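You operate a simulated robot arm through the tools that you are given. There is no shell and no other tool. Be economical: measure what you need, move in short steps, check, and stop when the job is done.

The job below is to be done with a simulated robot arm. You get a single attempt, and the scene is never put back.

## Task
Heat the solder pot to 400 and tin the pins of bobbin F6.
Fine: open the damper and flux the pins first; bobbin back on its peg, heater off.

It is judged by the outcome, as a careful person would: the job done as asked, and still so three seconds after it is handed in. It fails if anything else is knocked over, pushed out of place, dropped, spilled or broken.

## Robot
A 7-joint arm with a two-finger parallel gripper, fixed in place. Base frame: the origin is at the foot of the arm, x ahead of it, y to its left, z up; the work surface is at about z = 820. Units: mm, rad, N and s.
With the tool pointing down near the work surface it reaches from about 100 to 880 mm from the base axis. Its first joint turns from -2.007 to 2.007 rad. Payload 3.91 kg.
The tool frame sits at the grasp point between the pads (the TCP): z along the fingers, y along the line on which they close. The tips reach 30 mm beyond it. The gripper opens to 110 mm. The fingers are 20 mm wide and 10 mm thick; the gripper's body (48 by 112 mm) begins 55 mm behind the TCP.
Orientation is told as [roll, pitch, yaw] about the base's x, y, z axes, in that order, counted from this pose: with the fingers straight down and closing along the base's y, the tool's x points along the base's -x, its y along +y and its z along -z.

## Interface
- The arm moves only by the tool step_arm. Its argument "targets" is one flat list of numbers, 7 for each row, row after row: the shift along the tool's x, y, z in m, then the turn, a rotation vector about the tool's x, y, z in rad, then the opening in per cent of the stroke, from 0 (shut) to 100 (fully open). In form: [x, y, z, ax, ay, az, gripper, x, y, z, ax, ay, az, gripper, ...]. A call has 1 to 12 rows; each row shifts and turns the commanded pose from where the row before left it, along the tool's axes as they then stand. A row lasts 0.2 s, in which the tool goes at most 50 mm and 0.15 rad; a call with a longer step from one row to the next is refused whole, and so is a gripper value outside its range. Where a pose cannot be reached the arm comes as near as it can. A force on the tool above 40 N (or 10 N above the force at the start of the call, whichever is more), or a blocked arm, ends the call early, and 0.2 s more pass. Each finger travels about 153 mm/s and halts on what it meets, pressing with about 39 N; the grip force reading is that of the motor and also rises with nothing between the fingers. The clock runs only during rows and for 0.2 s after the last one: add rows that do not move to give the fingers time. The reply holds the time, the measured pose of the TCP, the force on the tool along the base axes, the opening and the grip force, in the units named above and with some noise, with the torque about the TCP (base axes, N m) and any sound that the robot's microphone picked up.
- Cameras (640 x 400 px; columns grow to the right, rows downward): "scene" is fixed at [48.5, -500.6, 1401.2]; the picture's right is [0.59, -0.81, 0.00], its down [-0.24, -0.18, -0.95] and it looks along [0.77, 0.56, -0.30] (base axes); focal length 302 px, centre (320, 200). "wrist" rides on the gripper at [72, 17, -103] in the tool frame; the picture's right is [-0.23, 0.97, 0.00], its down [-0.76, -0.18, -0.62] and it looks along [-0.61, -0.14, 0.78] (tool axes); focal length 222 px, centre (320, 200). There is no depth. A picture from a camera that has moved, and an enlarged one, comes with that camera's place and axes in the base frame and with its lens.
- camera(camera): a new picture of that camera. No time passes.
- raise_lower(by): slides the trunk up (or, below 0, down) by that many mm; the arm rides with it, the base frame stays. It gives what a move gives, with no picture.
- enlarge(camera, box): a new picture of the part [left, top, right, bottom] of that camera's present view, enlarged. No time passes.
- close_job(): hands the job in; it is judged then, once.

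Work in short steps. Places have to be worked out from the pictures, the camera data and where the tool is seen: move nearer, look again, correct. Check each grasp and each placing, and mend what went wrong. You have 120 turns and 84 pictures in all, those below and enlarged ones among them. Open the gripper and draw the arm clear of the work before you hand the job in, unless the task says otherwise; then end with one line.

The tools are called after "Call:" as a command line: name --argument value ..., lists and objects as JSON in quotes. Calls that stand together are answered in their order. step_arm: Moves the arm, as the interface text tells. Its arguments: {"type":"object","properties":{"targets":{"type":"array"}},"required":["targets"]} The other tools are called the same way: raise_lower (by) slides the trunk up or down; camera (camera) takes a picture; enlarge (camera, box) takes an enlarged picture of a part of a camera's view; close_job () hands the job in.

At the start:

```text
clock: 0.0
ee_pos: [605.5, -279.9, 1312.0]
tool_rot: [0.0, 0.0, 0.0]
contact_force: [-0.1, -0.6, 0.1]
ft_torque: [0.0, 0.0, -0.01]
gripper_width: 110.0
finger_force: 0.1
trunk travel left (down, up): [-900.0, 90.0]
```

scene: 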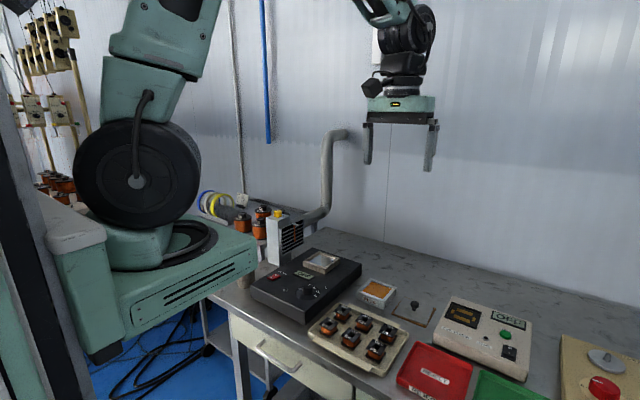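
wrist: 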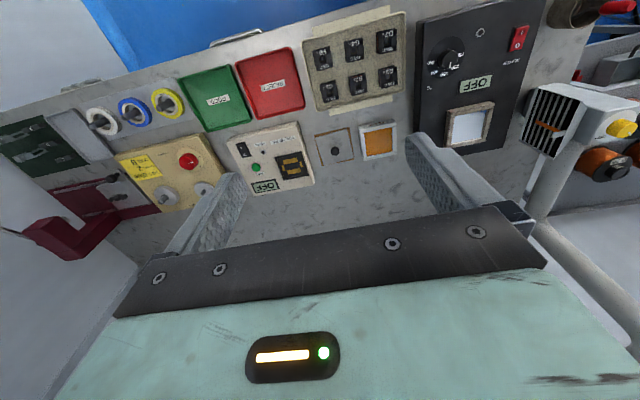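

I start by taking enlarged looks at the pot, the bobbin rack and the extractor.

Call:
enlarge --camera "wrist" --box '[400, 0, 640, 150]'

Call:
enlarge --camera "wrist" --box '[220, 0, 420, 200]'

Call:
enlarge --camera "scene" --box '[180, 180, 440, 380]'

```text
2.67 times, centred on (520, 75) of wrist
camera zoom: at [532.7, -261.8, 1414.8], right [0.23, 0.97, 0.0], down [0.76, -0.18, 0.62], along [0.61, -0.14, -0.78], focal length 592 px, centre (-213, 533)
```

zoom: 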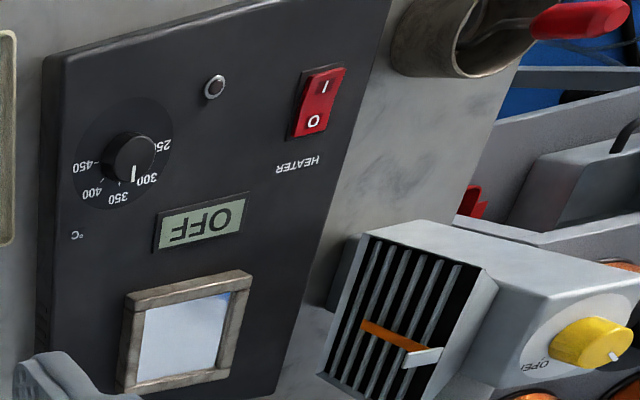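

```text
2.00 times, centred on (320, 100) of wrist
camera zoom: at [532.7, -261.8, 1414.8], right [0.23, 0.97, 0.0], down [0.76, -0.18, 0.62], along [0.61, -0.14, -0.78], focal length 444 px, centre (320, 400)
```

zoom: 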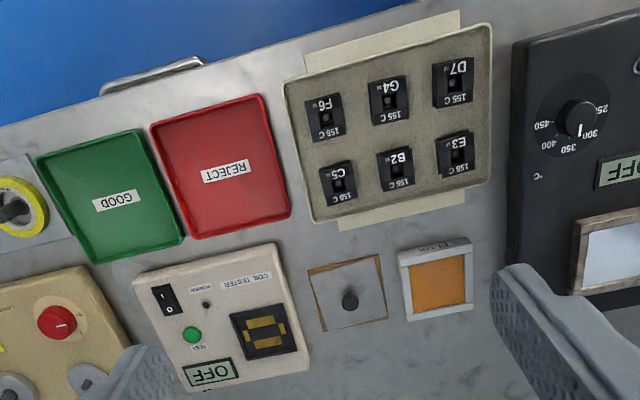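

```text
2.00 times, centred on (310, 280) of scene
camera zoom: at [48.5, -500.6, 1401.2], right [0.59, -0.81, 0.0], down [-0.24, -0.18, -0.95], along [0.77, 0.56, -0.3], focal length 604 px, centre (340, 40)
```

zoom: 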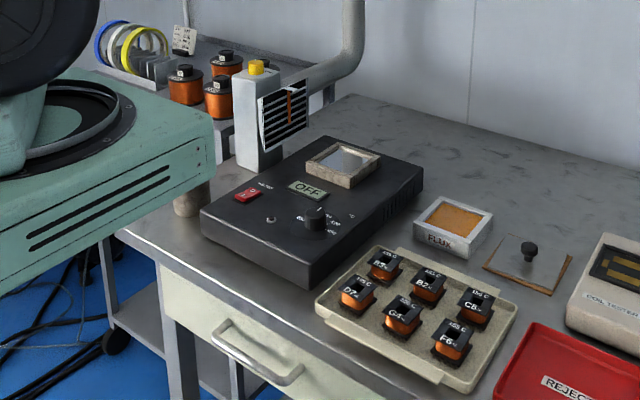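

Triangulating from both pictures: dial knob about [635,-36,905], damper knob about [806,239,1018], and F6 about [594,-268,850]. I move towards the damper, staying high, and look.

Call:
step_arm --targets '[-0.0125, 0.042, 0, 0, 0, 0, 100, -0.0125, 0.042, 0, 0, 0, 0, 100, -0.0125, 0.042, 0, 0, 0, 0, 100, -0.0125, 0.042, 0, 0, 0, 0, 100, -0.0125, 0.042, 0, 0, 0, 0, 100, -0.0125, 0.042, 0, 0, 0, 0, 100, -0.0125, 0.042, 0, 0, 0, 0, 100, -0.0125, 0.042, 0, 0, 0, 0, 100, -0.0125, 0.042, 0, 0, 0, 0, 100, -0.0125, 0.042, 0, 0, 0, 0, 100, -0.0125, 0.042, 0, 0, 0, 0, 100, -0.0125, 0.042, 0, 0, 0, 0, 100]'

Call:
camera --camera "wrist"

Call:
camera --camera "scene"

```text
clock: 2.6
ee_pos: [755.7, 221.5, 1309.4]
tool_rot: [-0.001, -0.001, -0.002]
contact_force: [-1.0, -0.5, 0.7]
ft_torque: [0.01, -0.01, 0.02]
gripper_width: 110.0
finger_force: 0.0
trunk travel left (down, up): [-900.0, 90.0]
```

```text
78 pictures are left
camera wrist: at [683.1, 238.9, 1413.6], right [0.23, 0.97, 0.0], down [0.76, -0.18, 0.62], along [0.61, -0.14, -0.78], focal length 222 px, centre (320, 200)
```

wrist: 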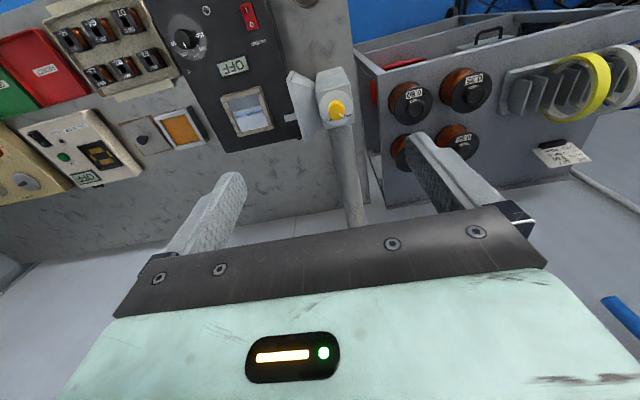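

```text
77 pictures are left
```

scene: 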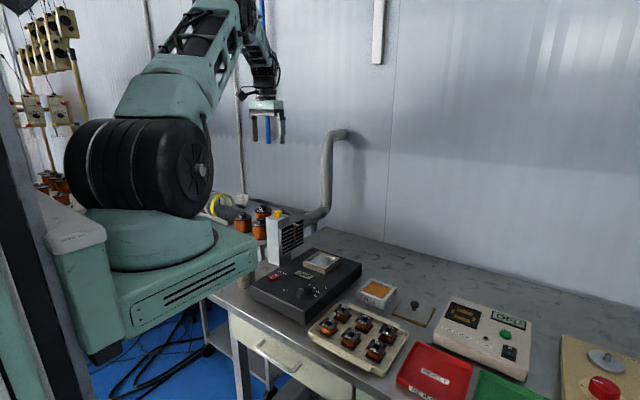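

Call:
enlarge --camera "wrist" --box '[260, 50, 400, 160]'

Call:
enlarge --camera "scene" --box '[220, 170, 380, 290]'

```text
3.64 times, centred on (330, 105) of wrist
camera zoom: at [683.1, 238.9, 1413.6], right [0.23, 0.97, 0.0], down [0.76, -0.18, 0.62], along [0.61, -0.14, -0.78], focal length 808 px, centre (284, 546)
```

zoom: 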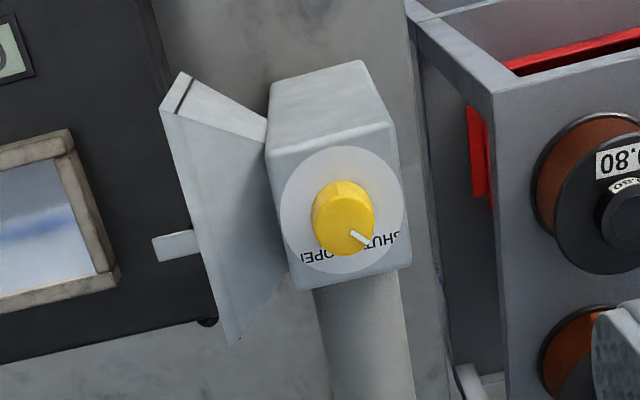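

```text
3.33 times, centred on (300, 230) of scene
camera zoom: at [48.5, -500.6, 1401.2], right [0.59, -0.81, 0.0], down [-0.24, -0.18, -0.95], along [0.77, 0.56, -0.3], focal length 1007 px, centre (387, 100)
```

zoom: 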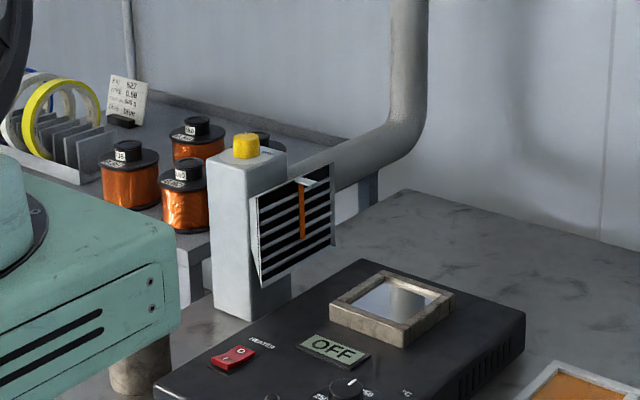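

The knob points to SHUT, and OPEN lies clockwise as seen from above. I come down above it for a closer look.

Call:
step_arm --targets '[-0.0115, 0.0055, 0.045, 0, 0, 0, 100, -0.0115, 0.0055, 0.045, 0, 0, 0, 100, -0.0115, 0.0055, 0.045, 0, 0, 0, 100, -0.0115, 0.0055, 0.045, 0, 0, 0, 100, 0, 0, 0, 0, 0, 0, 60, 0, 0, 0, 0, 0, 0, 60]'

Call:
camera --camera "wrist"

Call:
enlarge --camera "scene" --box '[220, 150, 380, 250]'

```text
clock: 4.0
ee_pos: [802.6, 247.5, 1132.1]
tool_rot: [0.0, 0.001, 0.001]
contact_force: [0.7, 0.2, -0.2]
ft_torque: [-0.02, -0.02, -0.01]
gripper_width: 66.2
finger_force: 0.1
trunk travel left (down, up): [-900.0, 90.0]
```

```text
74 pictures are left
camera wrist: at [730.4, 264.5, 1236.1], right [0.23, 0.97, 0.0], down [0.76, -0.18, 0.62], along [0.61, -0.14, -0.78], focal length 222 px, centre (320, 200)
```

wrist: 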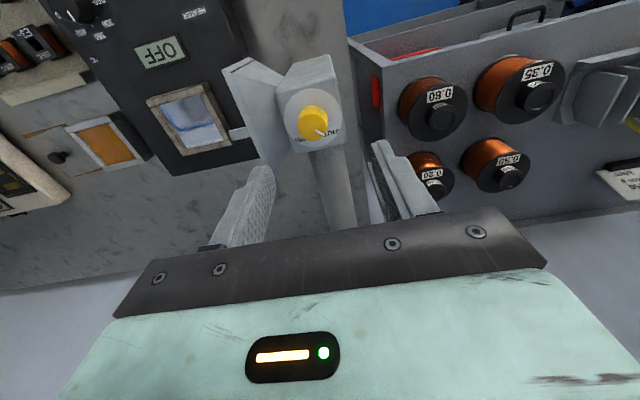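

```text
4.00 times, centred on (300, 200) of scene
camera zoom: at [48.5, -500.6, 1401.2], right [0.59, -0.81, 0.0], down [-0.24, -0.18, -0.95], along [0.77, 0.56, -0.3], focal length 1208 px, centre (400, 200)
```

zoom: 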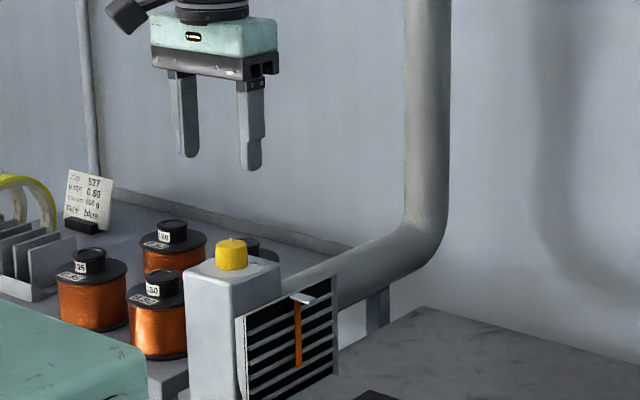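

Knob estimated at [800,241], top about z 1025. I lower until the tips are just above the top and check.

Call:
step_arm --targets '[0.0015, -0.0035, 0.035, 0, 0, 0, 60, 0.001, -0.003, 0.033, 0, 0, 0, 60, 0, 0, 0, 0, 0, 0, 60]'

Call:
camera --camera "wrist"

Call:
enlarge --camera "scene" --box '[240, 170, 320, 220]'

```text
clock: 4.8
ee_pos: [798.3, 239.4, 1064.6]
tool_rot: [0.0, 0.0, 0.0]
contact_force: [0.1, -0.5, -0.2]
ft_torque: [0.02, -0.01, -0.01]
gripper_width: 66.0
finger_force: 0.2
trunk travel left (down, up): [-900.0, 90.0]
```

```text
72 pictures are left
camera wrist: at [726.3, 257.6, 1167.3], right [0.23, 0.97, 0.0], down [0.76, -0.18, 0.62], along [0.61, -0.14, -0.78], focal length 222 px, centre (320, 200)
```

wrist: 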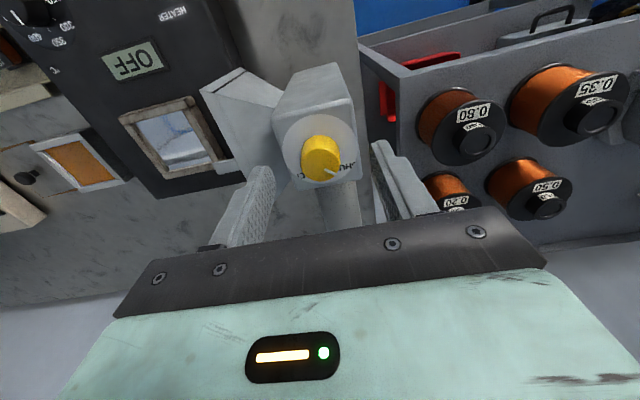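

```text
8.00 times, centred on (280, 195) of scene
camera zoom: at [48.5, -500.6, 1401.2], right [0.59, -0.81, 0.0], down [-0.24, -0.18, -0.95], along [0.77, 0.56, -0.3], focal length 2416 px, centre (640, 240)
```

zoom: 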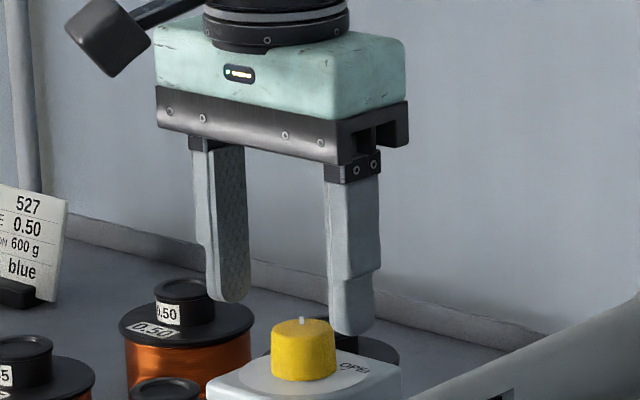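

Centred to within about 2 mm. I lower 25 mm with a small y correction and close on the knob.

Call:
step_arm --targets '[0, 0.0015, 0.013, 0, 0, 0, 60, 0, 0, 0.012, 0, 0, 0, 60, 0, 0, 0, 0, 0, 0, 40, 0, 0, 0, 0, 0, 0, 20, 0, 0, 0, 0, 0, 0, 20, 0, 0, 0, 0, 0, 0, 20]'

Call:
enlarge --camera "scene" --box '[240, 170, 320, 220]'

```text
clock: 6.2
ee_pos: [798.3, 239.5, 1039.3]
tool_rot: [-0.004, 0.002, -0.002]
contact_force: [-3.6, -19.2, 1.8]
ft_torque: [-0.73, 0.34, -0.18]
gripper_width: 29.3
finger_force: 45.1
trunk travel left (down, up): [-900.0, 90.0]
```

```text
8.00 times, centred on (280, 195) of scene
camera zoom: at [48.5, -500.6, 1401.2], right [0.59, -0.81, 0.0], down [-0.24, -0.18, -0.95], along [0.77, 0.56, -0.3], focal length 2416 px, centre (640, 240)
```

zoom: 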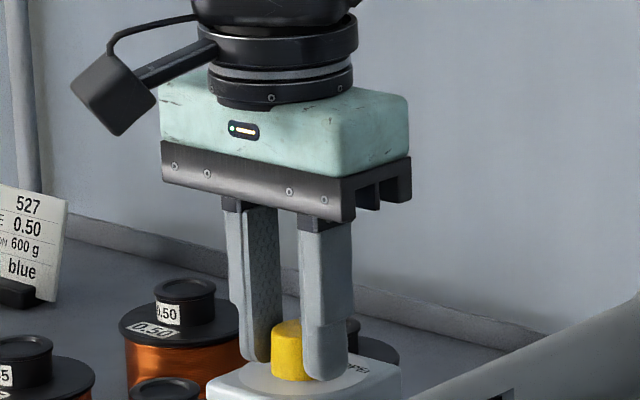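

The knob is gripped at 29 mm. I relieve the side load and turn clockwise seen from above.

Call:
step_arm --targets '[0, -0.002, 0, 0, 0, 0, 20, 0, 0, 0, 0, 0, 0.12, 20, 0, 0, 0, 0, 0, 0.12, 20, 0, 0, 0, 0, 0, 0.12, 20, 0, 0, 0, 0, 0, 0.12, 20, 0, 0, 0, 0, 0, 0.12, 20, 0, 0, 0, 0, 0, 0.12, 20, 0, 0, 0, 0, 0, 0.12, 20]'

Call:
camera --camera "wrist"

```text
clock: 8.0
ee_pos: [801.4, 243.9, 1038.5]
tool_rot: [0.006, -0.001, -0.84]
contact_force: [22.1, 22.4, -4.1]
ft_torque: [-0.03, -1.07, 0.19]
gripper_width: 29.5
finger_force: 45.0
trunk travel left (down, up): [-900.0, 90.0]
```

```text
69 pictures are left
camera wrist: at [764.5, 308.7, 1142.3], right [0.88, 0.48, 0.01], down [0.37, -0.69, 0.62], along [0.3, -0.54, -0.78], focal length 222 px, centre (320, 200)
```

wrist: 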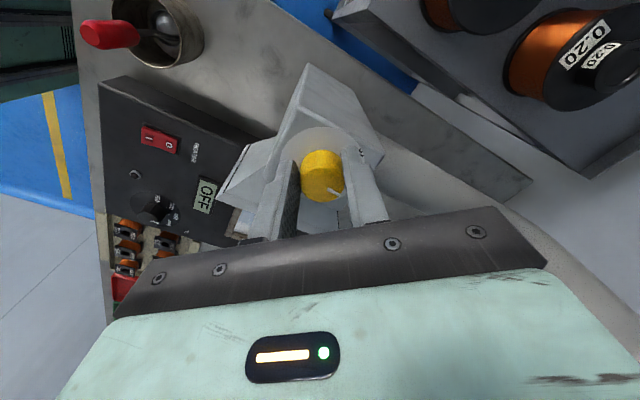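

The knob is turning with the grip. I relieve the side load along the closing line and turn further.

Call:
step_arm --targets '[0, 0.0025, 0, 0, 0, 0, 20, 0, 0, 0, 0, 0, 0.12, 20, 0, 0, 0, 0, 0, 0.12, 20, 0, 0, 0, 0, 0, 0.12, 20, 0, 0, 0, 0, 0, 0.12, 20, 0, 0, 0, 0, 0, 0.1, 20]'

Call:
camera --camera "wrist"

Call:
enlarge --camera "scene" --box '[240, 170, 340, 250]'

```text
clock: 9.3
ee_pos: [803.8, 244.2, 1038.1]
tool_rot: [0.01, 0.008, -1.33]
contact_force: [9.8, 9.8, -10.9]
ft_torque: [0.54, -0.54, 0.13]
gripper_width: 29.2
finger_force: 44.7
trunk travel left (down, up): [-900.0, 90.0]
stopped in row 6: the force on the tool passed its limit at 42 N (the readings are from after the stop); the commanded pose is now the measured one
```

```text
68 pictures are left
camera wrist: at [801.4, 318.5, 1142.9], right [1.0, 0.01, 0.01], down [0.0, -0.79, 0.62], along [0.01, -0.62, -0.79], focal length 222 px, centre (320, 200)
```

wrist: 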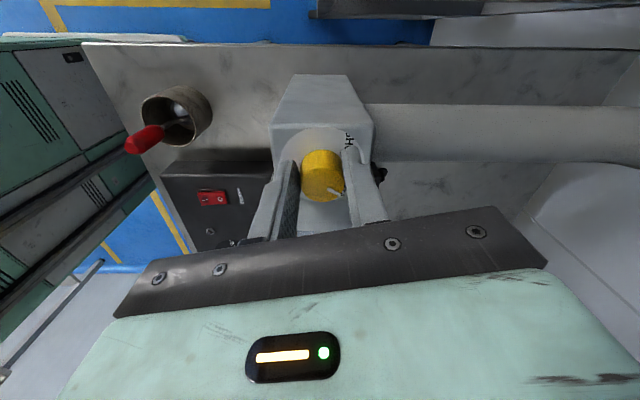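

```text
5.00 times, centred on (290, 210) of scene
camera zoom: at [48.5, -500.6, 1401.2], right [0.59, -0.81, 0.0], down [-0.24, -0.18, -0.95], along [0.77, 0.56, -0.3], focal length 1510 px, centre (470, 150)
```

zoom: 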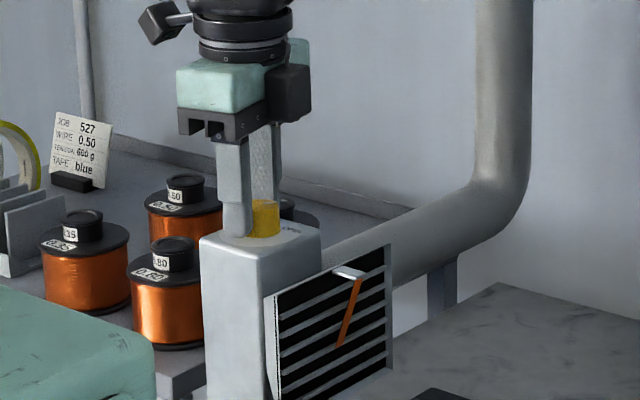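

The ribbon on the grille now leans into the draught, so the damper is opening. I release, rise and check the pointer against OPEN.

Call:
step_arm --targets '[0, 0, 0, 0, 0, 0, 45, 0, 0, 0, 0, 0, 0, 60, 0, 0, -0.03, 0, 0, 0, 60, 0, 0, -0.03, 0, 0, 0, 60, 0, 0, -0.03, 0, 0, 0, 60]'

Call:
enlarge --camera "wrist" --box '[250, 50, 400, 180]'

Call:
enlarge --camera "scene" --box '[250, 190, 330, 260]'

```text
clock: 10.5
ee_pos: [803.6, 241.2, 1128.1]
tool_rot: [0.01, 0.004, -1.33]
contact_force: [0.1, -1.0, -0.3]
ft_torque: [-0.03, -0.01, 0.04]
gripper_width: 66.1
finger_force: 0.0
trunk travel left (down, up): [-900.0, 90.0]
```

```text
3.08 times, centred on (325, 115) of wrist
camera zoom: at [801.2, 316.2, 1231.9], right [1.0, 0.01, 0.01], down [0.0, -0.79, 0.62], along [0.01, -0.62, -0.79], focal length 684 px, centre (305, 462)
```

zoom: 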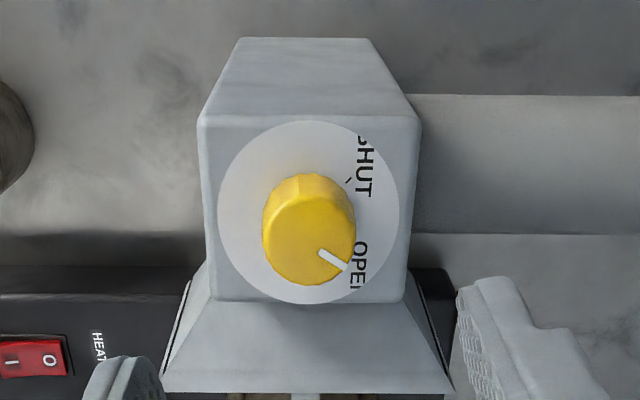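

```text
5.71 times, centred on (290, 225) of scene
camera zoom: at [48.5, -500.6, 1401.2], right [0.59, -0.81, 0.0], down [-0.24, -0.18, -0.95], along [0.77, 0.56, -0.3], focal length 1726 px, centre (491, 57)
```

zoom: 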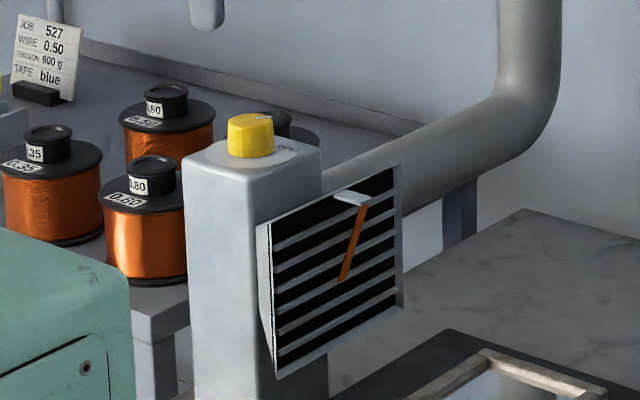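

The pointer is near OPEN but perhaps a little short of it (about 76° of 90°). I regrip and give it a bit more, letting the force limit stop me.

Call:
step_arm --targets '[-0.002, 0.001, 0.03, 0, 0, 0, 60, 0, 0, 0.03, 0, 0, 0, 60, 0, 0, 0.029, 0, 0, 0, 60, 0, 0, 0, 0, 0, 0, 35, 0, 0, 0, 0, 0, 0, 22, 0, 0, 0, 0, 0, 0, 22, 0, 0, 0, 0, 0, 0.08, 22, 0, 0, 0, 0, 0, 0.08, 22, 0, 0, 0, 0, 0, 0.08, 22]'

Call:
step_arm --targets '[0, 0, 0, 0, 0, 0, 45, 0, 0, 0, 0, 0, 0, 60, 0, 0, -0.03, 0, 0, 0, 60, 0, 0, -0.03, 0, 0, 0, 60, 0, 0, -0.03, 0, 0, 0, 60]'

Call:
enlarge --camera "wrist" --box '[250, 50, 400, 180]'

Call:
enlarge --camera "scene" --box '[250, 190, 330, 260]'

```text
clock: 12.5
ee_pos: [803.4, 240.0, 1039.4]
tool_rot: [0.008, 0.004, -1.571]
contact_force: [4.8, -3.6, -6.1]
ft_torque: [-0.36, -0.12, 0.57]
gripper_width: 29.3
finger_force: 44.8
trunk travel left (down, up): [-900.0, 90.0]
```

```text
clock: 13.7
ee_pos: [801.9, 241.3, 1131.4]
tool_rot: [0.007, 0.004, -1.571]
contact_force: [-0.2, 0.7, 0.2]
ft_torque: [-0.02, -0.02, -0.04]
gripper_width: 65.8
finger_force: 0.0
trunk travel left (down, up): [-900.0, 90.0]
```

```text
3.08 times, centred on (325, 115) of wrist
camera zoom: at [819.0, 313.6, 1235.1], right [0.97, -0.23, 0.01], down [-0.18, -0.77, 0.62], along [-0.14, -0.6, -0.79], focal length 684 px, centre (305, 462)
```

zoom: 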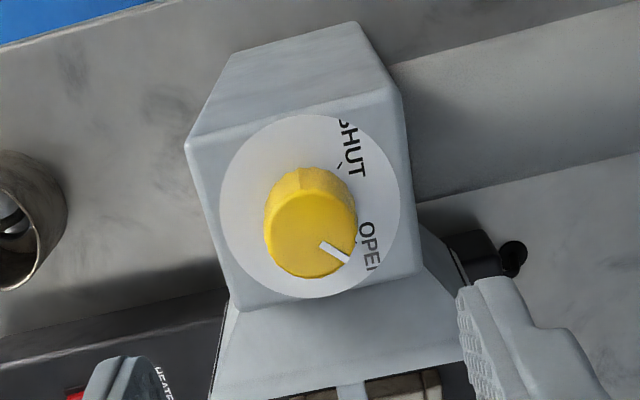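

```text
5.71 times, centred on (290, 225) of scene
camera zoom: at [48.5, -500.6, 1401.2], right [0.59, -0.81, 0.0], down [-0.24, -0.18, -0.95], along [0.77, 0.56, -0.3], focal length 1726 px, centre (491, 57)
```

zoom: 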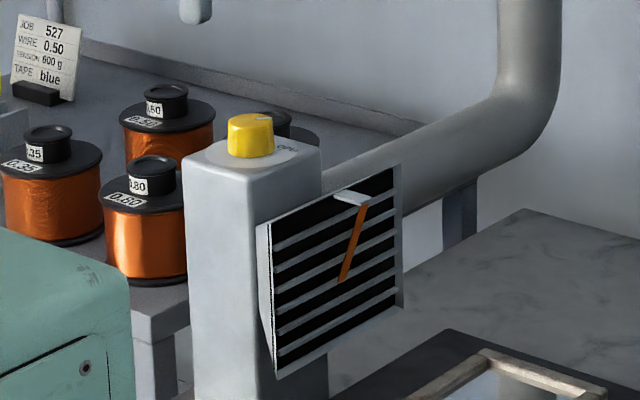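

The torque rose to 0.57 N m at the end stop and the pointer is at OPEN, so the damper is fully open. Next I turn the tool back to yaw 0 and go above the heater switch.

Call:
step_arm --targets '[0, 0, 0, 0, 0, -0.143, 40, 0, 0, 0, 0, 0, -0.143, 20, 0, 0, 0, 0, 0, -0.143, 0, 0, 0, 0, 0, 0, -0.143, 0, 0, 0, 0, 0, 0, -0.143, 0, 0, 0, 0, 0, 0, -0.143, 0, 0, 0, 0, 0, 0, -0.143, 0, 0, 0, 0, 0, 0, -0.143, 0, 0, 0, 0, 0, 0, -0.143, 0, 0, 0, 0, 0, 0, -0.143, 0, 0, 0, 0, 0, 0, -0.141, 0]'

Call:
step_arm --targets '[0.039, -0.032, 0.0, 0, 0, 0, 0, 0.039, -0.032, 0.0, 0, 0, 0, 0, 0.039, -0.032, 0, 0, 0, 0, 0, 0.039, -0.032, 0, 0, 0, 0, 0, 0, 0, 0.04, 0, 0, 0, 0, 0, 0, 0.04, 0, 0, 0, 0, 0, 0, 0, 0, 0, 0, 0]'

Call:
camera --camera "wrist"

Call:
enlarge --camera "scene" --box '[220, 190, 380, 310]'

```text
clock: 16.1
ee_pos: [803.3, 242.2, 1131.5]
tool_rot: [0.005, -0.008, 0.003]
contact_force: [0.4, -0.4, 0.0]
ft_torque: [0.02, 0.0, 0.02]
gripper_width: 0.1
finger_force: 37.9
trunk travel left (down, up): [-900.0, 90.0]
```

```text
refused: row 1 steps farther than a row can; nothing moved
```

```text
62 pictures are left
camera wrist: at [729.6, 257.6, 1233.9], right [0.22, 0.97, 0.01], down [0.76, -0.18, 0.63], along [0.61, -0.14, -0.78], focal length 222 px, centre (320, 200)
```

wrist: 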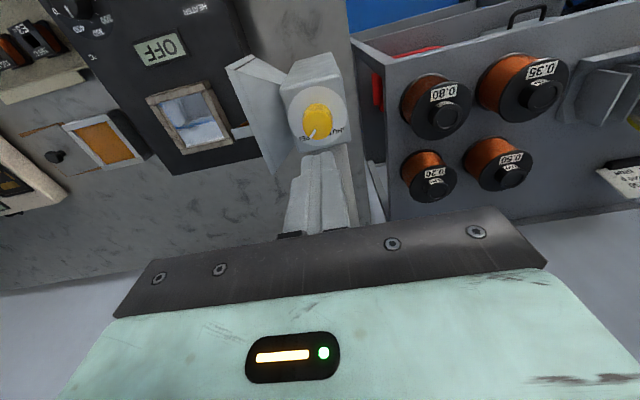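

```text
3.33 times, centred on (300, 250) of scene
camera zoom: at [48.5, -500.6, 1401.2], right [0.59, -0.81, 0.0], down [-0.24, -0.18, -0.95], along [0.77, 0.56, -0.3], focal length 1007 px, centre (387, 33)
```

zoom: 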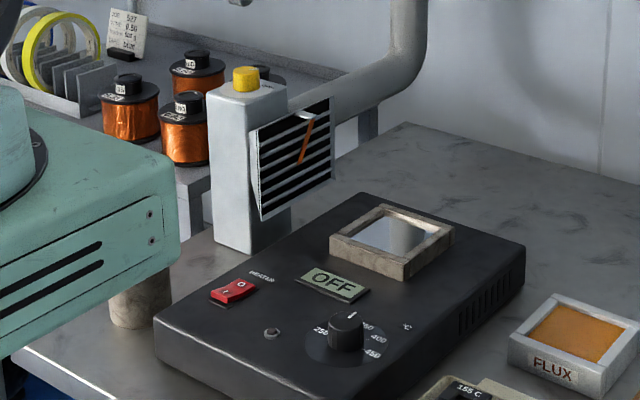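

The shift was refused as too long a step, so I repeat it in shorter rows. The damper pointer is confirmed at OPEN.

Call:
step_arm --targets '[0.0316, -0.026, 0.0, 0, 0, 0, 0, 0.0316, -0.026, 0.0, 0, 0, 0, 0, 0.0316, -0.026, 0, 0, 0, 0, 0, 0.0316, -0.026, 0, 0, 0, 0, 0, 0.0316, -0.026, 0, 0, 0, 0, 0, 0, 0, 0.04, 0, 0, 0, 0, 0, 0, 0.04, 0, 0, 0, 0, 0, 0, 0, 0, 0, 0, 0]'

Call:
camera --camera "wrist"

Call:
enlarge --camera "scene" --box '[220, 190, 380, 310]'

```text
clock: 17.9
ee_pos: [647.1, 109.9, 1049.2]
tool_rot: [0.006, -0.005, 0.0]
contact_force: [1.4, -0.1, -0.1]
ft_torque: [0.0, -0.02, -0.01]
gripper_width: 0.3
finger_force: 38.0
trunk travel left (down, up): [-900.0, 90.0]
```

```text
60 pictures are left
camera wrist: at [573.8, 127.5, 1152.2], right [0.23, 0.97, 0.01], down [0.76, -0.18, 0.63], along [0.61, -0.14, -0.78], focal length 222 px, centre (320, 200)
```

wrist: 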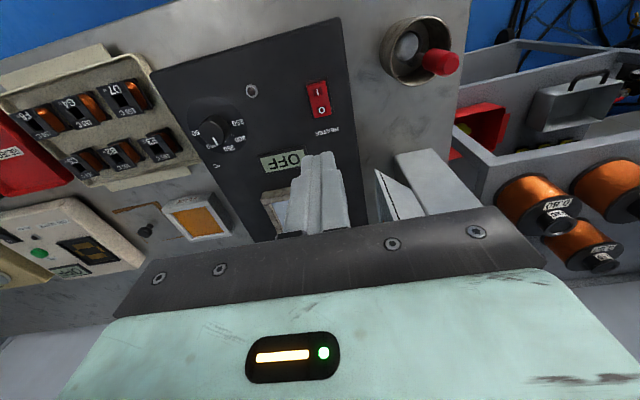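

```text
3.33 times, centred on (300, 250) of scene
camera zoom: at [48.5, -500.6, 1401.2], right [0.59, -0.81, 0.0], down [-0.24, -0.18, -0.95], along [0.77, 0.56, -0.3], focal length 1007 px, centre (387, 33)
```

zoom: 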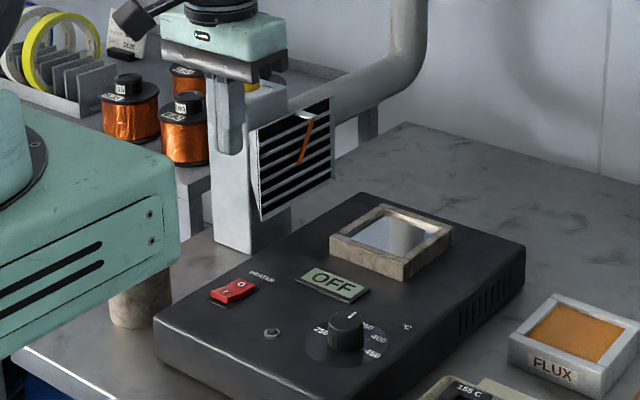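

The two views agree on the switch centre: [643,112,880], with the "I" end at about x 632. I line up over that end and go down to just above it.

Call:
step_arm --targets '[0.007, 0.002, 0.04, 0, 0, 0, 0, 0.007, 0.002, 0.04, 0, 0, 0, 0, 0, 0, 0.038, 0, 0, 0, 0, 0, 0, 0, 0, 0, 0, 0]'

Call:
enlarge --camera "wrist" --box '[220, 60, 420, 200]'

Call:
enlarge --camera "scene" --box '[240, 230, 320, 290]'

```text
clock: 18.9
ee_pos: [633.4, 116.2, 930.1]
tool_rot: [0.005, -0.011, 0.001]
contact_force: [-0.3, -0.2, 0.5]
ft_torque: [-0.01, 0.02, -0.02]
gripper_width: 0.0
finger_force: 37.8
trunk travel left (down, up): [-900.0, 90.0]
```

```text
2.86 times, centred on (320, 130) of wrist
camera zoom: at [560.4, 132.7, 1032.5], right [0.23, 0.97, 0.01], down [0.76, -0.18, 0.63], along [0.61, -0.14, -0.78], focal length 635 px, centre (320, 400)
```

zoom: 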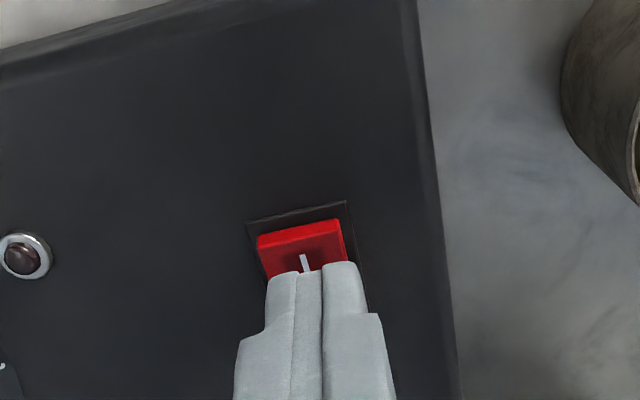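

```text
6.67 times, centred on (280, 260) of scene
camera zoom: at [48.5, -500.6, 1401.2], right [0.59, -0.81, 0.0], down [-0.24, -0.18, -0.95], along [0.77, 0.56, -0.3], focal length 2013 px, centre (587, -200)
```

zoom: 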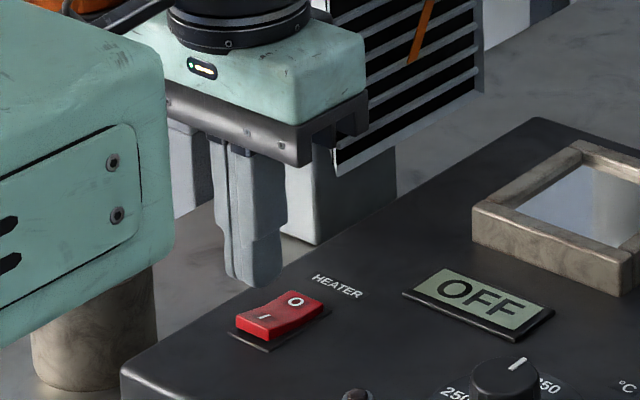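

The tip is over the I mark, 2–3 mm too far in +y. I correct that and press down slowly.

Call:
step_arm --targets '[0, -0.0025, 0.008, 0, 0, 0, 0, 0, 0, 0.004, 0, 0, 0, 0, 0, 0, 0.003, 0, 0, 0, 0, 0, 0, 0.002, 0, 0, 0, 0, 0, 0, 0.002, 0, 0, 0, 0, 0, 0, 0.002, 0, 0, 0, 0]'

Call:
enlarge --camera "scene" --box '[240, 230, 360, 310]'

```text
clock: 20.3
ee_pos: [633.5, 113.6, 909.8]
tool_rot: [0.005, -0.009, 0.0]
contact_force: [-1.2, -0.4, 1.1]
ft_torque: [0.0, 0.01, 0.0]
gripper_width: 0.0
finger_force: 37.9
trunk travel left (down, up): [-900.0, 90.0]
```

```text
5.00 times, centred on (300, 270) of scene
camera zoom: at [48.5, -500.6, 1401.2], right [0.59, -0.81, 0.0], down [-0.24, -0.18, -0.95], along [0.77, 0.56, -0.3], focal length 1510 px, centre (420, -150)
```

zoom: 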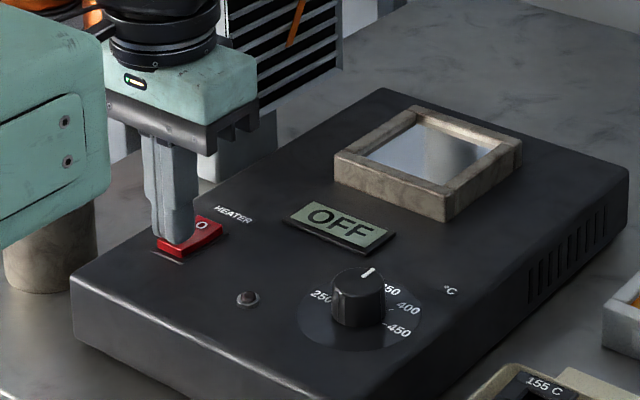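

No contact yet, so I keep pressing in small steps.

Call:
step_arm --targets '[0, 0, 0.002, 0, 0, 0, 0, 0, 0, 0.002, 0, 0, 0, 0, 0, 0, 0.002, 0, 0, 0, 0, 0, 0, 0.002, 0, 0, 0, 0, 0, 0, 0.002, 0, 0, 0, 0, 0, 0, 0.002, 0, 0, 0, 0]'

Call:
enlarge --camera "scene" --box '[240, 230, 360, 310]'

```text
clock: 21.0
ee_pos: [632.7, 114.1, 909.3]
tool_rot: [0.006, -0.009, 0.0]
contact_force: [-9.2, -5.0, 27.6]
ft_torque: [-0.15, 0.01, 0.07]
gripper_width: 0.0
finger_force: 37.3
trunk travel left (down, up): [-900.0, 90.0]
stopped in row 3: the force on the tool passed its limit at 45 N (the readings are from after the stop); the commanded pose is now the measured one
```

```text
5.00 times, centred on (300, 270) of scene
camera zoom: at [48.5, -500.6, 1401.2], right [0.59, -0.81, 0.0], down [-0.24, -0.18, -0.95], along [0.77, 0.56, -0.3], focal length 1510 px, centre (420, -150)
```

zoom: 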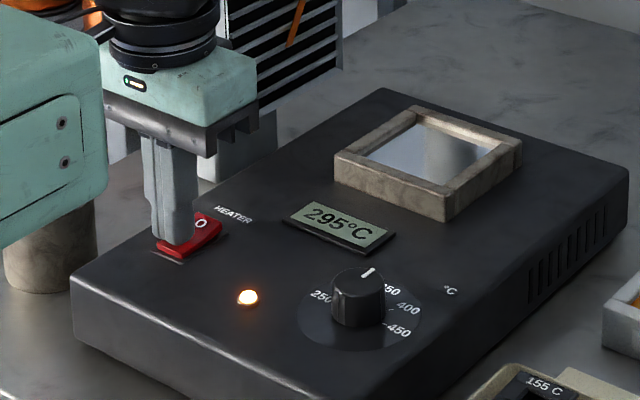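

The heater is on: lamp lit, display 295°C. I raise and move above the dial, fingers partly open.

Call:
step_arm --targets '[0, 0, -0.04, 0, 0, 0, 0, 0, 0, -0.04, 0, 0, 0, 0, 0, 0, -0.03, 0, 0, 0, 20, 0, -0.037, 0, 0, 0, 0, 40, 0, -0.037, 0, 0, 0, 0, 60, 0, -0.037, 0, 0, 0, 0, 60, 0, -0.037, 0, 0, 0, 0, 60, 0, 0, 0, 0, 0, 0, 60]'

Call:
camera --camera "wrist"

Call:
enlarge --camera "scene" --box '[240, 200, 360, 310]'

```text
clock: 22.8
ee_pos: [634.4, -33.7, 1017.4]
tool_rot: [0.007, -0.009, 0.001]
contact_force: [-0.5, 0.7, 0.4]
ft_torque: [-0.02, 0.04, -0.01]
gripper_width: 65.8
finger_force: 0.1
trunk travel left (down, up): [-900.0, 90.0]
```

```text
54 pictures are left
camera wrist: at [561.0, -17.0, 1120.0], right [0.23, 0.97, 0.01], down [0.76, -0.18, 0.63], along [0.61, -0.14, -0.78], focal length 222 px, centre (320, 200)
```

wrist: 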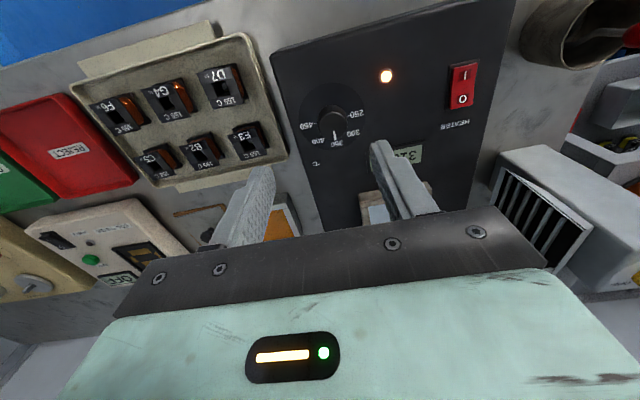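

```text
3.64 times, centred on (300, 255) of scene
camera zoom: at [48.5, -500.6, 1401.2], right [0.59, -0.81, 0.0], down [-0.24, -0.18, -0.95], along [0.77, 0.56, -0.3], focal length 1098 px, centre (393, 0)
```

zoom: 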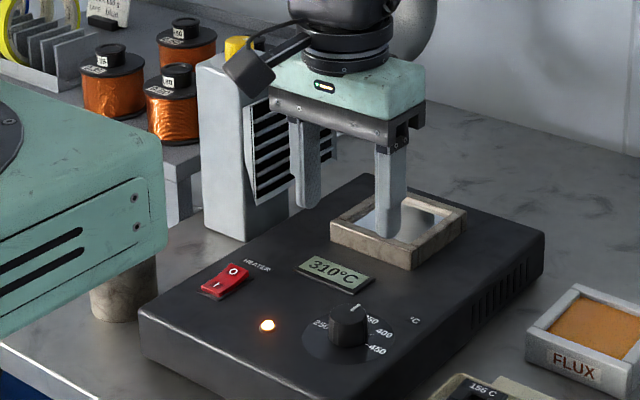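

Dial knob is about [645,-22], top about 898. I move above it and zoom in on the scale.

Call:
step_arm --targets '[-0.005, 0.006, 0.035, 0, 0, 0, 60, -0.005, 0.006, 0.035, 0, 0.009, 0, 60, 0, 0, 0, 0, 0, 0, 60]'

Call:
enlarge --camera "wrist" --box '[240, 70, 420, 200]'

Call:
enlarge --camera "scene" --box '[270, 230, 360, 310]'

```text
clock: 23.6
ee_pos: [643.1, -21.6, 947.8]
tool_rot: [0.007, 0.0, -0.002]
contact_force: [1.1, 0.8, 0.0]
ft_torque: [0.02, 0.01, -0.01]
gripper_width: 66.0
finger_force: 0.0
trunk travel left (down, up): [-900.0, 90.0]
```

```text
3.08 times, centred on (330, 135) of wrist
camera zoom: at [571.0, -3.2, 1051.0], right [0.23, 0.97, 0.01], down [0.76, -0.18, 0.62], along [0.61, -0.14, -0.78], focal length 684 px, centre (289, 400)
```

zoom: 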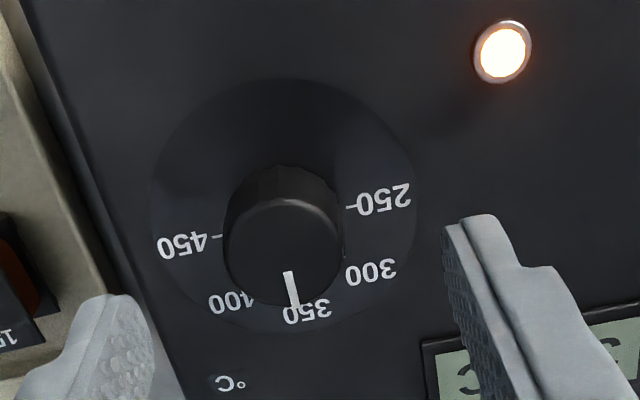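

```text
5.00 times, centred on (315, 270) of scene
camera zoom: at [48.5, -500.6, 1401.2], right [0.59, -0.81, 0.0], down [-0.24, -0.18, -0.95], along [0.77, 0.56, -0.3], focal length 1510 px, centre (345, -150)
```

zoom: 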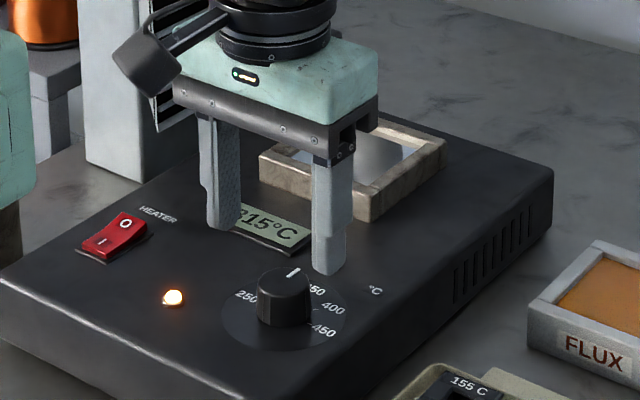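

The pointer reads about 350, and the scale runs 45° per 50 °C (250 at +y, 450 at -y). Knob centre is [647,-22]. I lower and grip it.

Call:
step_arm --targets '[-0.004, 0, 0.018, 0, 0, 0, 60, 0, 0, 0.017, 0, 0, 0, 60, 0, 0, 0, 0, 0, 0, 60, 0, 0, 0, 0, 0, 0, 40, 0, 0, 0, 0, 0, 0, 22, 0, 0, 0, 0, 0, 0, 22, 0, 0, 0, 0, 0, 0, 22]'

Call:
enlarge --camera "scene" --box '[270, 230, 360, 310]'

```text
clock: 25.2
ee_pos: [648.2, -21.0, 911.8]
tool_rot: [0.005, 0.0, -0.001]
contact_force: [0.5, -11.2, 0.1]
ft_torque: [-0.39, -0.08, -0.01]
gripper_width: 30.7
finger_force: 45.3
trunk travel left (down, up): [-900.0, 90.0]
```

```text
5.00 times, centred on (315, 270) of scene
camera zoom: at [48.5, -500.6, 1401.2], right [0.59, -0.81, 0.0], down [-0.24, -0.18, -0.95], along [0.77, 0.56, -0.3], focal length 1510 px, centre (345, -150)
```

zoom: 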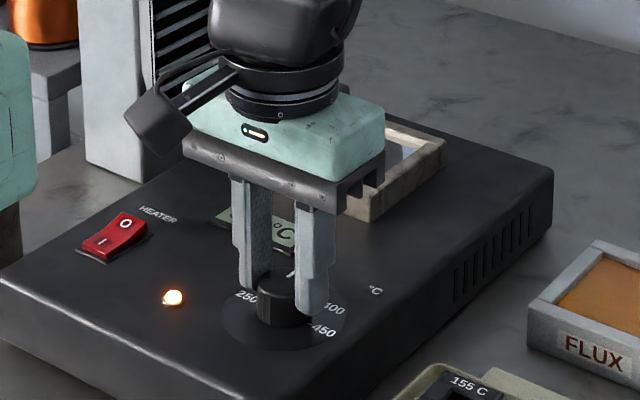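

Gripped at 30.7 mm. I relieve the side load and turn 45° clockwise, then release, rise and read the dial.

Call:
step_arm --targets '[0, -0.001, 0, 0, 0, 0, 22, 0, 0, 0, 0, 0, 0.13, 22, 0, 0, 0, 0, 0, 0.13, 22, 0, 0, 0, 0, 0, 0.13, 22, 0, 0, 0, 0, 0, 0.13, 22, 0, 0, 0, 0, 0, 0.13, 22, 0, 0, 0, 0, 0, 0.13, 22]'

Call:
step_arm --targets '[0, 0, 0, 0, 0, 0, 45, 0, 0, 0, 0, 0, 0, 60, 0, 0, -0.03, 0, 0, 0, 60, 0, 0, -0.03, 0, 0, 0, 60, 0, 0, 0, 0, 0, 0, 60]'

Call:
camera --camera "wrist"

Call:
enlarge --camera "scene" --box '[270, 230, 360, 310]'

```text
clock: 26.8
ee_pos: [647.8, -21.7, 911.7]
tool_rot: [0.006, 0.003, -0.782]
contact_force: [-3.5, -1.9, 26.6]
ft_torque: [-0.57, -0.47, -0.02]
gripper_width: 30.7
finger_force: 45.3
trunk travel left (down, up): [-900.0, 90.0]
```

```text
clock: 28.0
ee_pos: [646.5, -23.3, 973.5]
tool_rot: [0.006, 0.004, -0.78]
contact_force: [0.3, -0.5, -0.3]
ft_torque: [-0.01, 0.04, -0.02]
gripper_width: 66.1
finger_force: 0.0
trunk travel left (down, up): [-900.0, 90.0]
```

```text
49 pictures are left
camera wrist: at [606.9, 38.9, 1077.3], right [0.85, 0.53, 0.0], down [0.42, -0.67, 0.62], along [0.33, -0.52, -0.79], focal length 222 px, centre (320, 200)
```

wrist: 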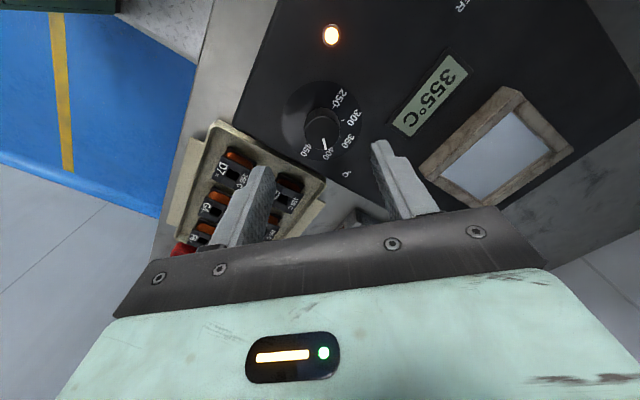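

```text
5.00 times, centred on (315, 270) of scene
camera zoom: at [48.5, -500.6, 1401.2], right [0.59, -0.81, 0.0], down [-0.24, -0.18, -0.95], along [0.77, 0.56, -0.3], focal length 1510 px, centre (345, -150)
```

zoom: 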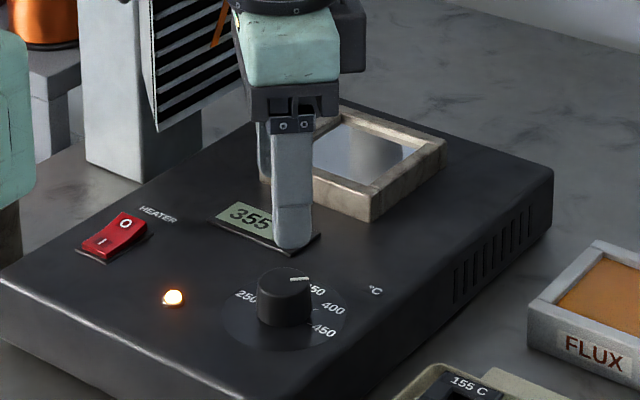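

The display is rising (355 °C). Meanwhile I turn back to yaw 0 and head over to bobbin F6.

Call:
step_arm --targets '[0, 0, 0, 0, 0, -0.13, 60, 0, 0, 0, 0, 0, -0.13, 60, 0, 0, 0, 0, 0, -0.13, 60, 0, 0, 0, 0, 0, -0.13, 60, 0, 0, 0, 0, 0, -0.13, 60, 0, 0, 0, 0, 0, -0.13, 60]'

Call:
step_arm --targets '[0.009, -0.04, 0, 0, 0, 0, 60, 0.009, -0.04, 0, 0, 0, 0, 60, 0.009, -0.04, 0, 0, 0, 0, 60, 0.009, -0.04, 0, 0, 0, 0, 60, 0.009, -0.04, 0, 0, 0, 0, 60, 0.009, -0.04, 0, 0, 0, 0, 60, 0, 0, 0, 0, 0, 0, 60]'

Call:
camera --camera "wrist"

Call:
enlarge --camera "scene" --box '[270, 240, 420, 390]'

```text
clock: 29.4
ee_pos: [649.7, -22.2, 972.0]
tool_rot: [0.006, -0.001, 0.003]
contact_force: [0.1, -0.9, 0.3]
ft_torque: [-0.03, 0.0, -0.02]
gripper_width: 65.8
finger_force: 0.0
trunk travel left (down, up): [-900.0, 90.0]
```

```text
clock: 31.0
ee_pos: [594.7, -263.8, 968.4]
tool_rot: [0.008, 0.0, -0.001]
contact_force: [0.6, -0.1, 0.3]
ft_torque: [-0.01, 0.0, -0.01]
gripper_width: 65.9
finger_force: 0.0
trunk travel left (down, up): [-900.0, 90.0]
```

```text
47 pictures are left
camera wrist: at [521.4, -247.0, 1073.5], right [0.23, 0.97, 0.01], down [0.76, -0.18, 0.62], along [0.61, -0.14, -0.78], focal length 222 px, centre (320, 200)
```

wrist: 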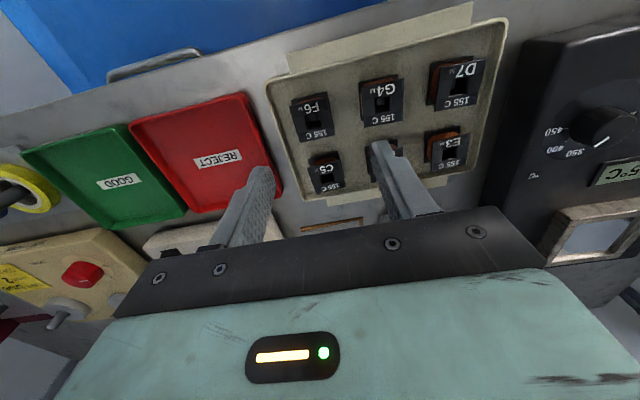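

```text
2.67 times, centred on (345, 315) of scene
camera zoom: at [48.5, -500.6, 1401.2], right [0.59, -0.81, 0.0], down [-0.24, -0.18, -0.95], along [0.77, 0.56, -0.3], focal length 805 px, centre (253, -107)
```

zoom: 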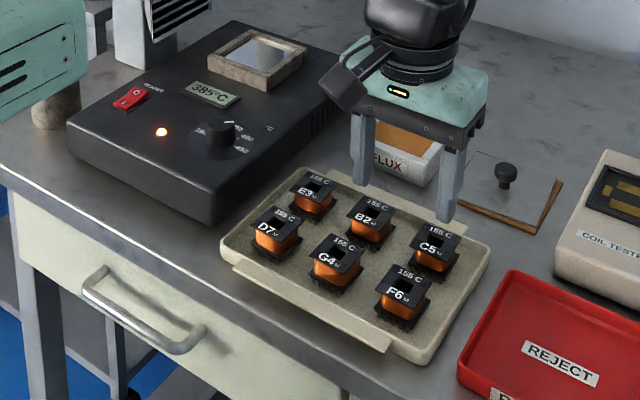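

Call:
enlarge --camera "wrist" --box '[260, 70, 380, 210]'

Call:
enlarge --camera "scene" --box '[380, 310, 460, 370]'

Call:
enlarge --camera "scene" --box '[350, 320, 410, 370]'

```text
2.86 times, centred on (320, 140) of wrist
camera zoom: at [521.4, -247.0, 1073.5], right [0.23, 0.97, 0.01], down [0.76, -0.18, 0.62], along [0.61, -0.14, -0.78], focal length 635 px, centre (320, 371)
```

zoom: 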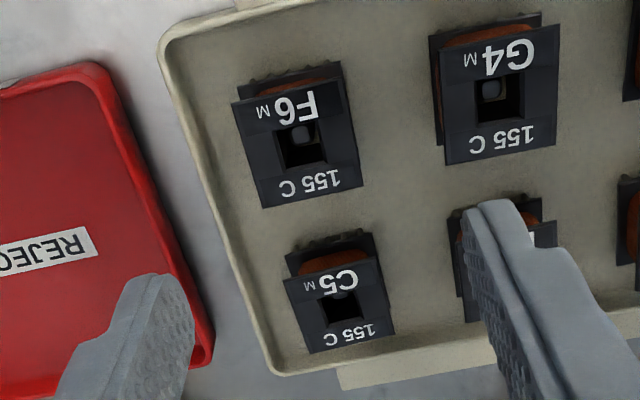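

```text
6.67 times, centred on (420, 340) of scene
camera zoom: at [48.5, -500.6, 1401.2], right [0.59, -0.81, 0.0], down [-0.24, -0.18, -0.95], along [0.77, 0.56, -0.3], focal length 2013 px, centre (-347, -733)
```

zoom: 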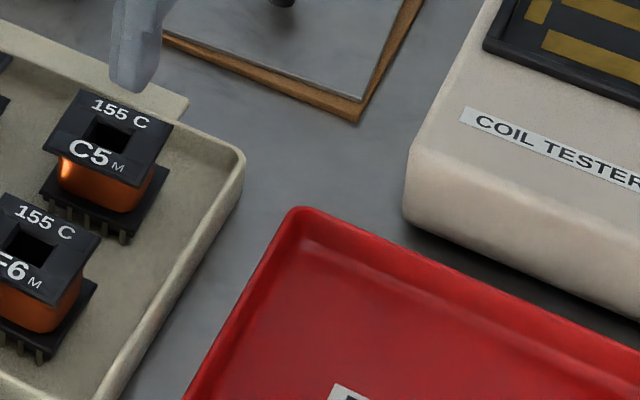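

```text
8.00 times, centred on (380, 345) of scene
camera zoom: at [48.5, -500.6, 1401.2], right [0.59, -0.81, 0.0], down [-0.24, -0.18, -0.95], along [0.77, 0.56, -0.3], focal length 2416 px, centre (-160, -960)
```

zoom: 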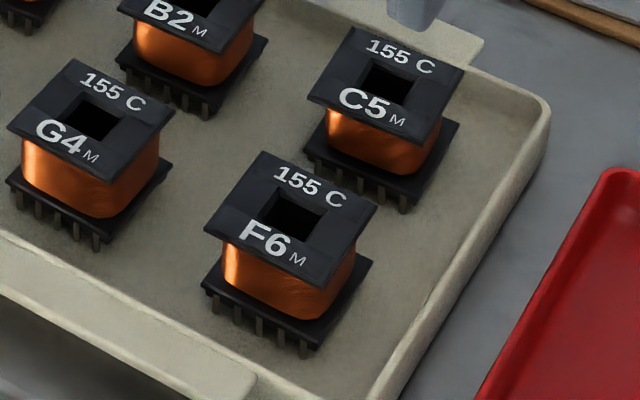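

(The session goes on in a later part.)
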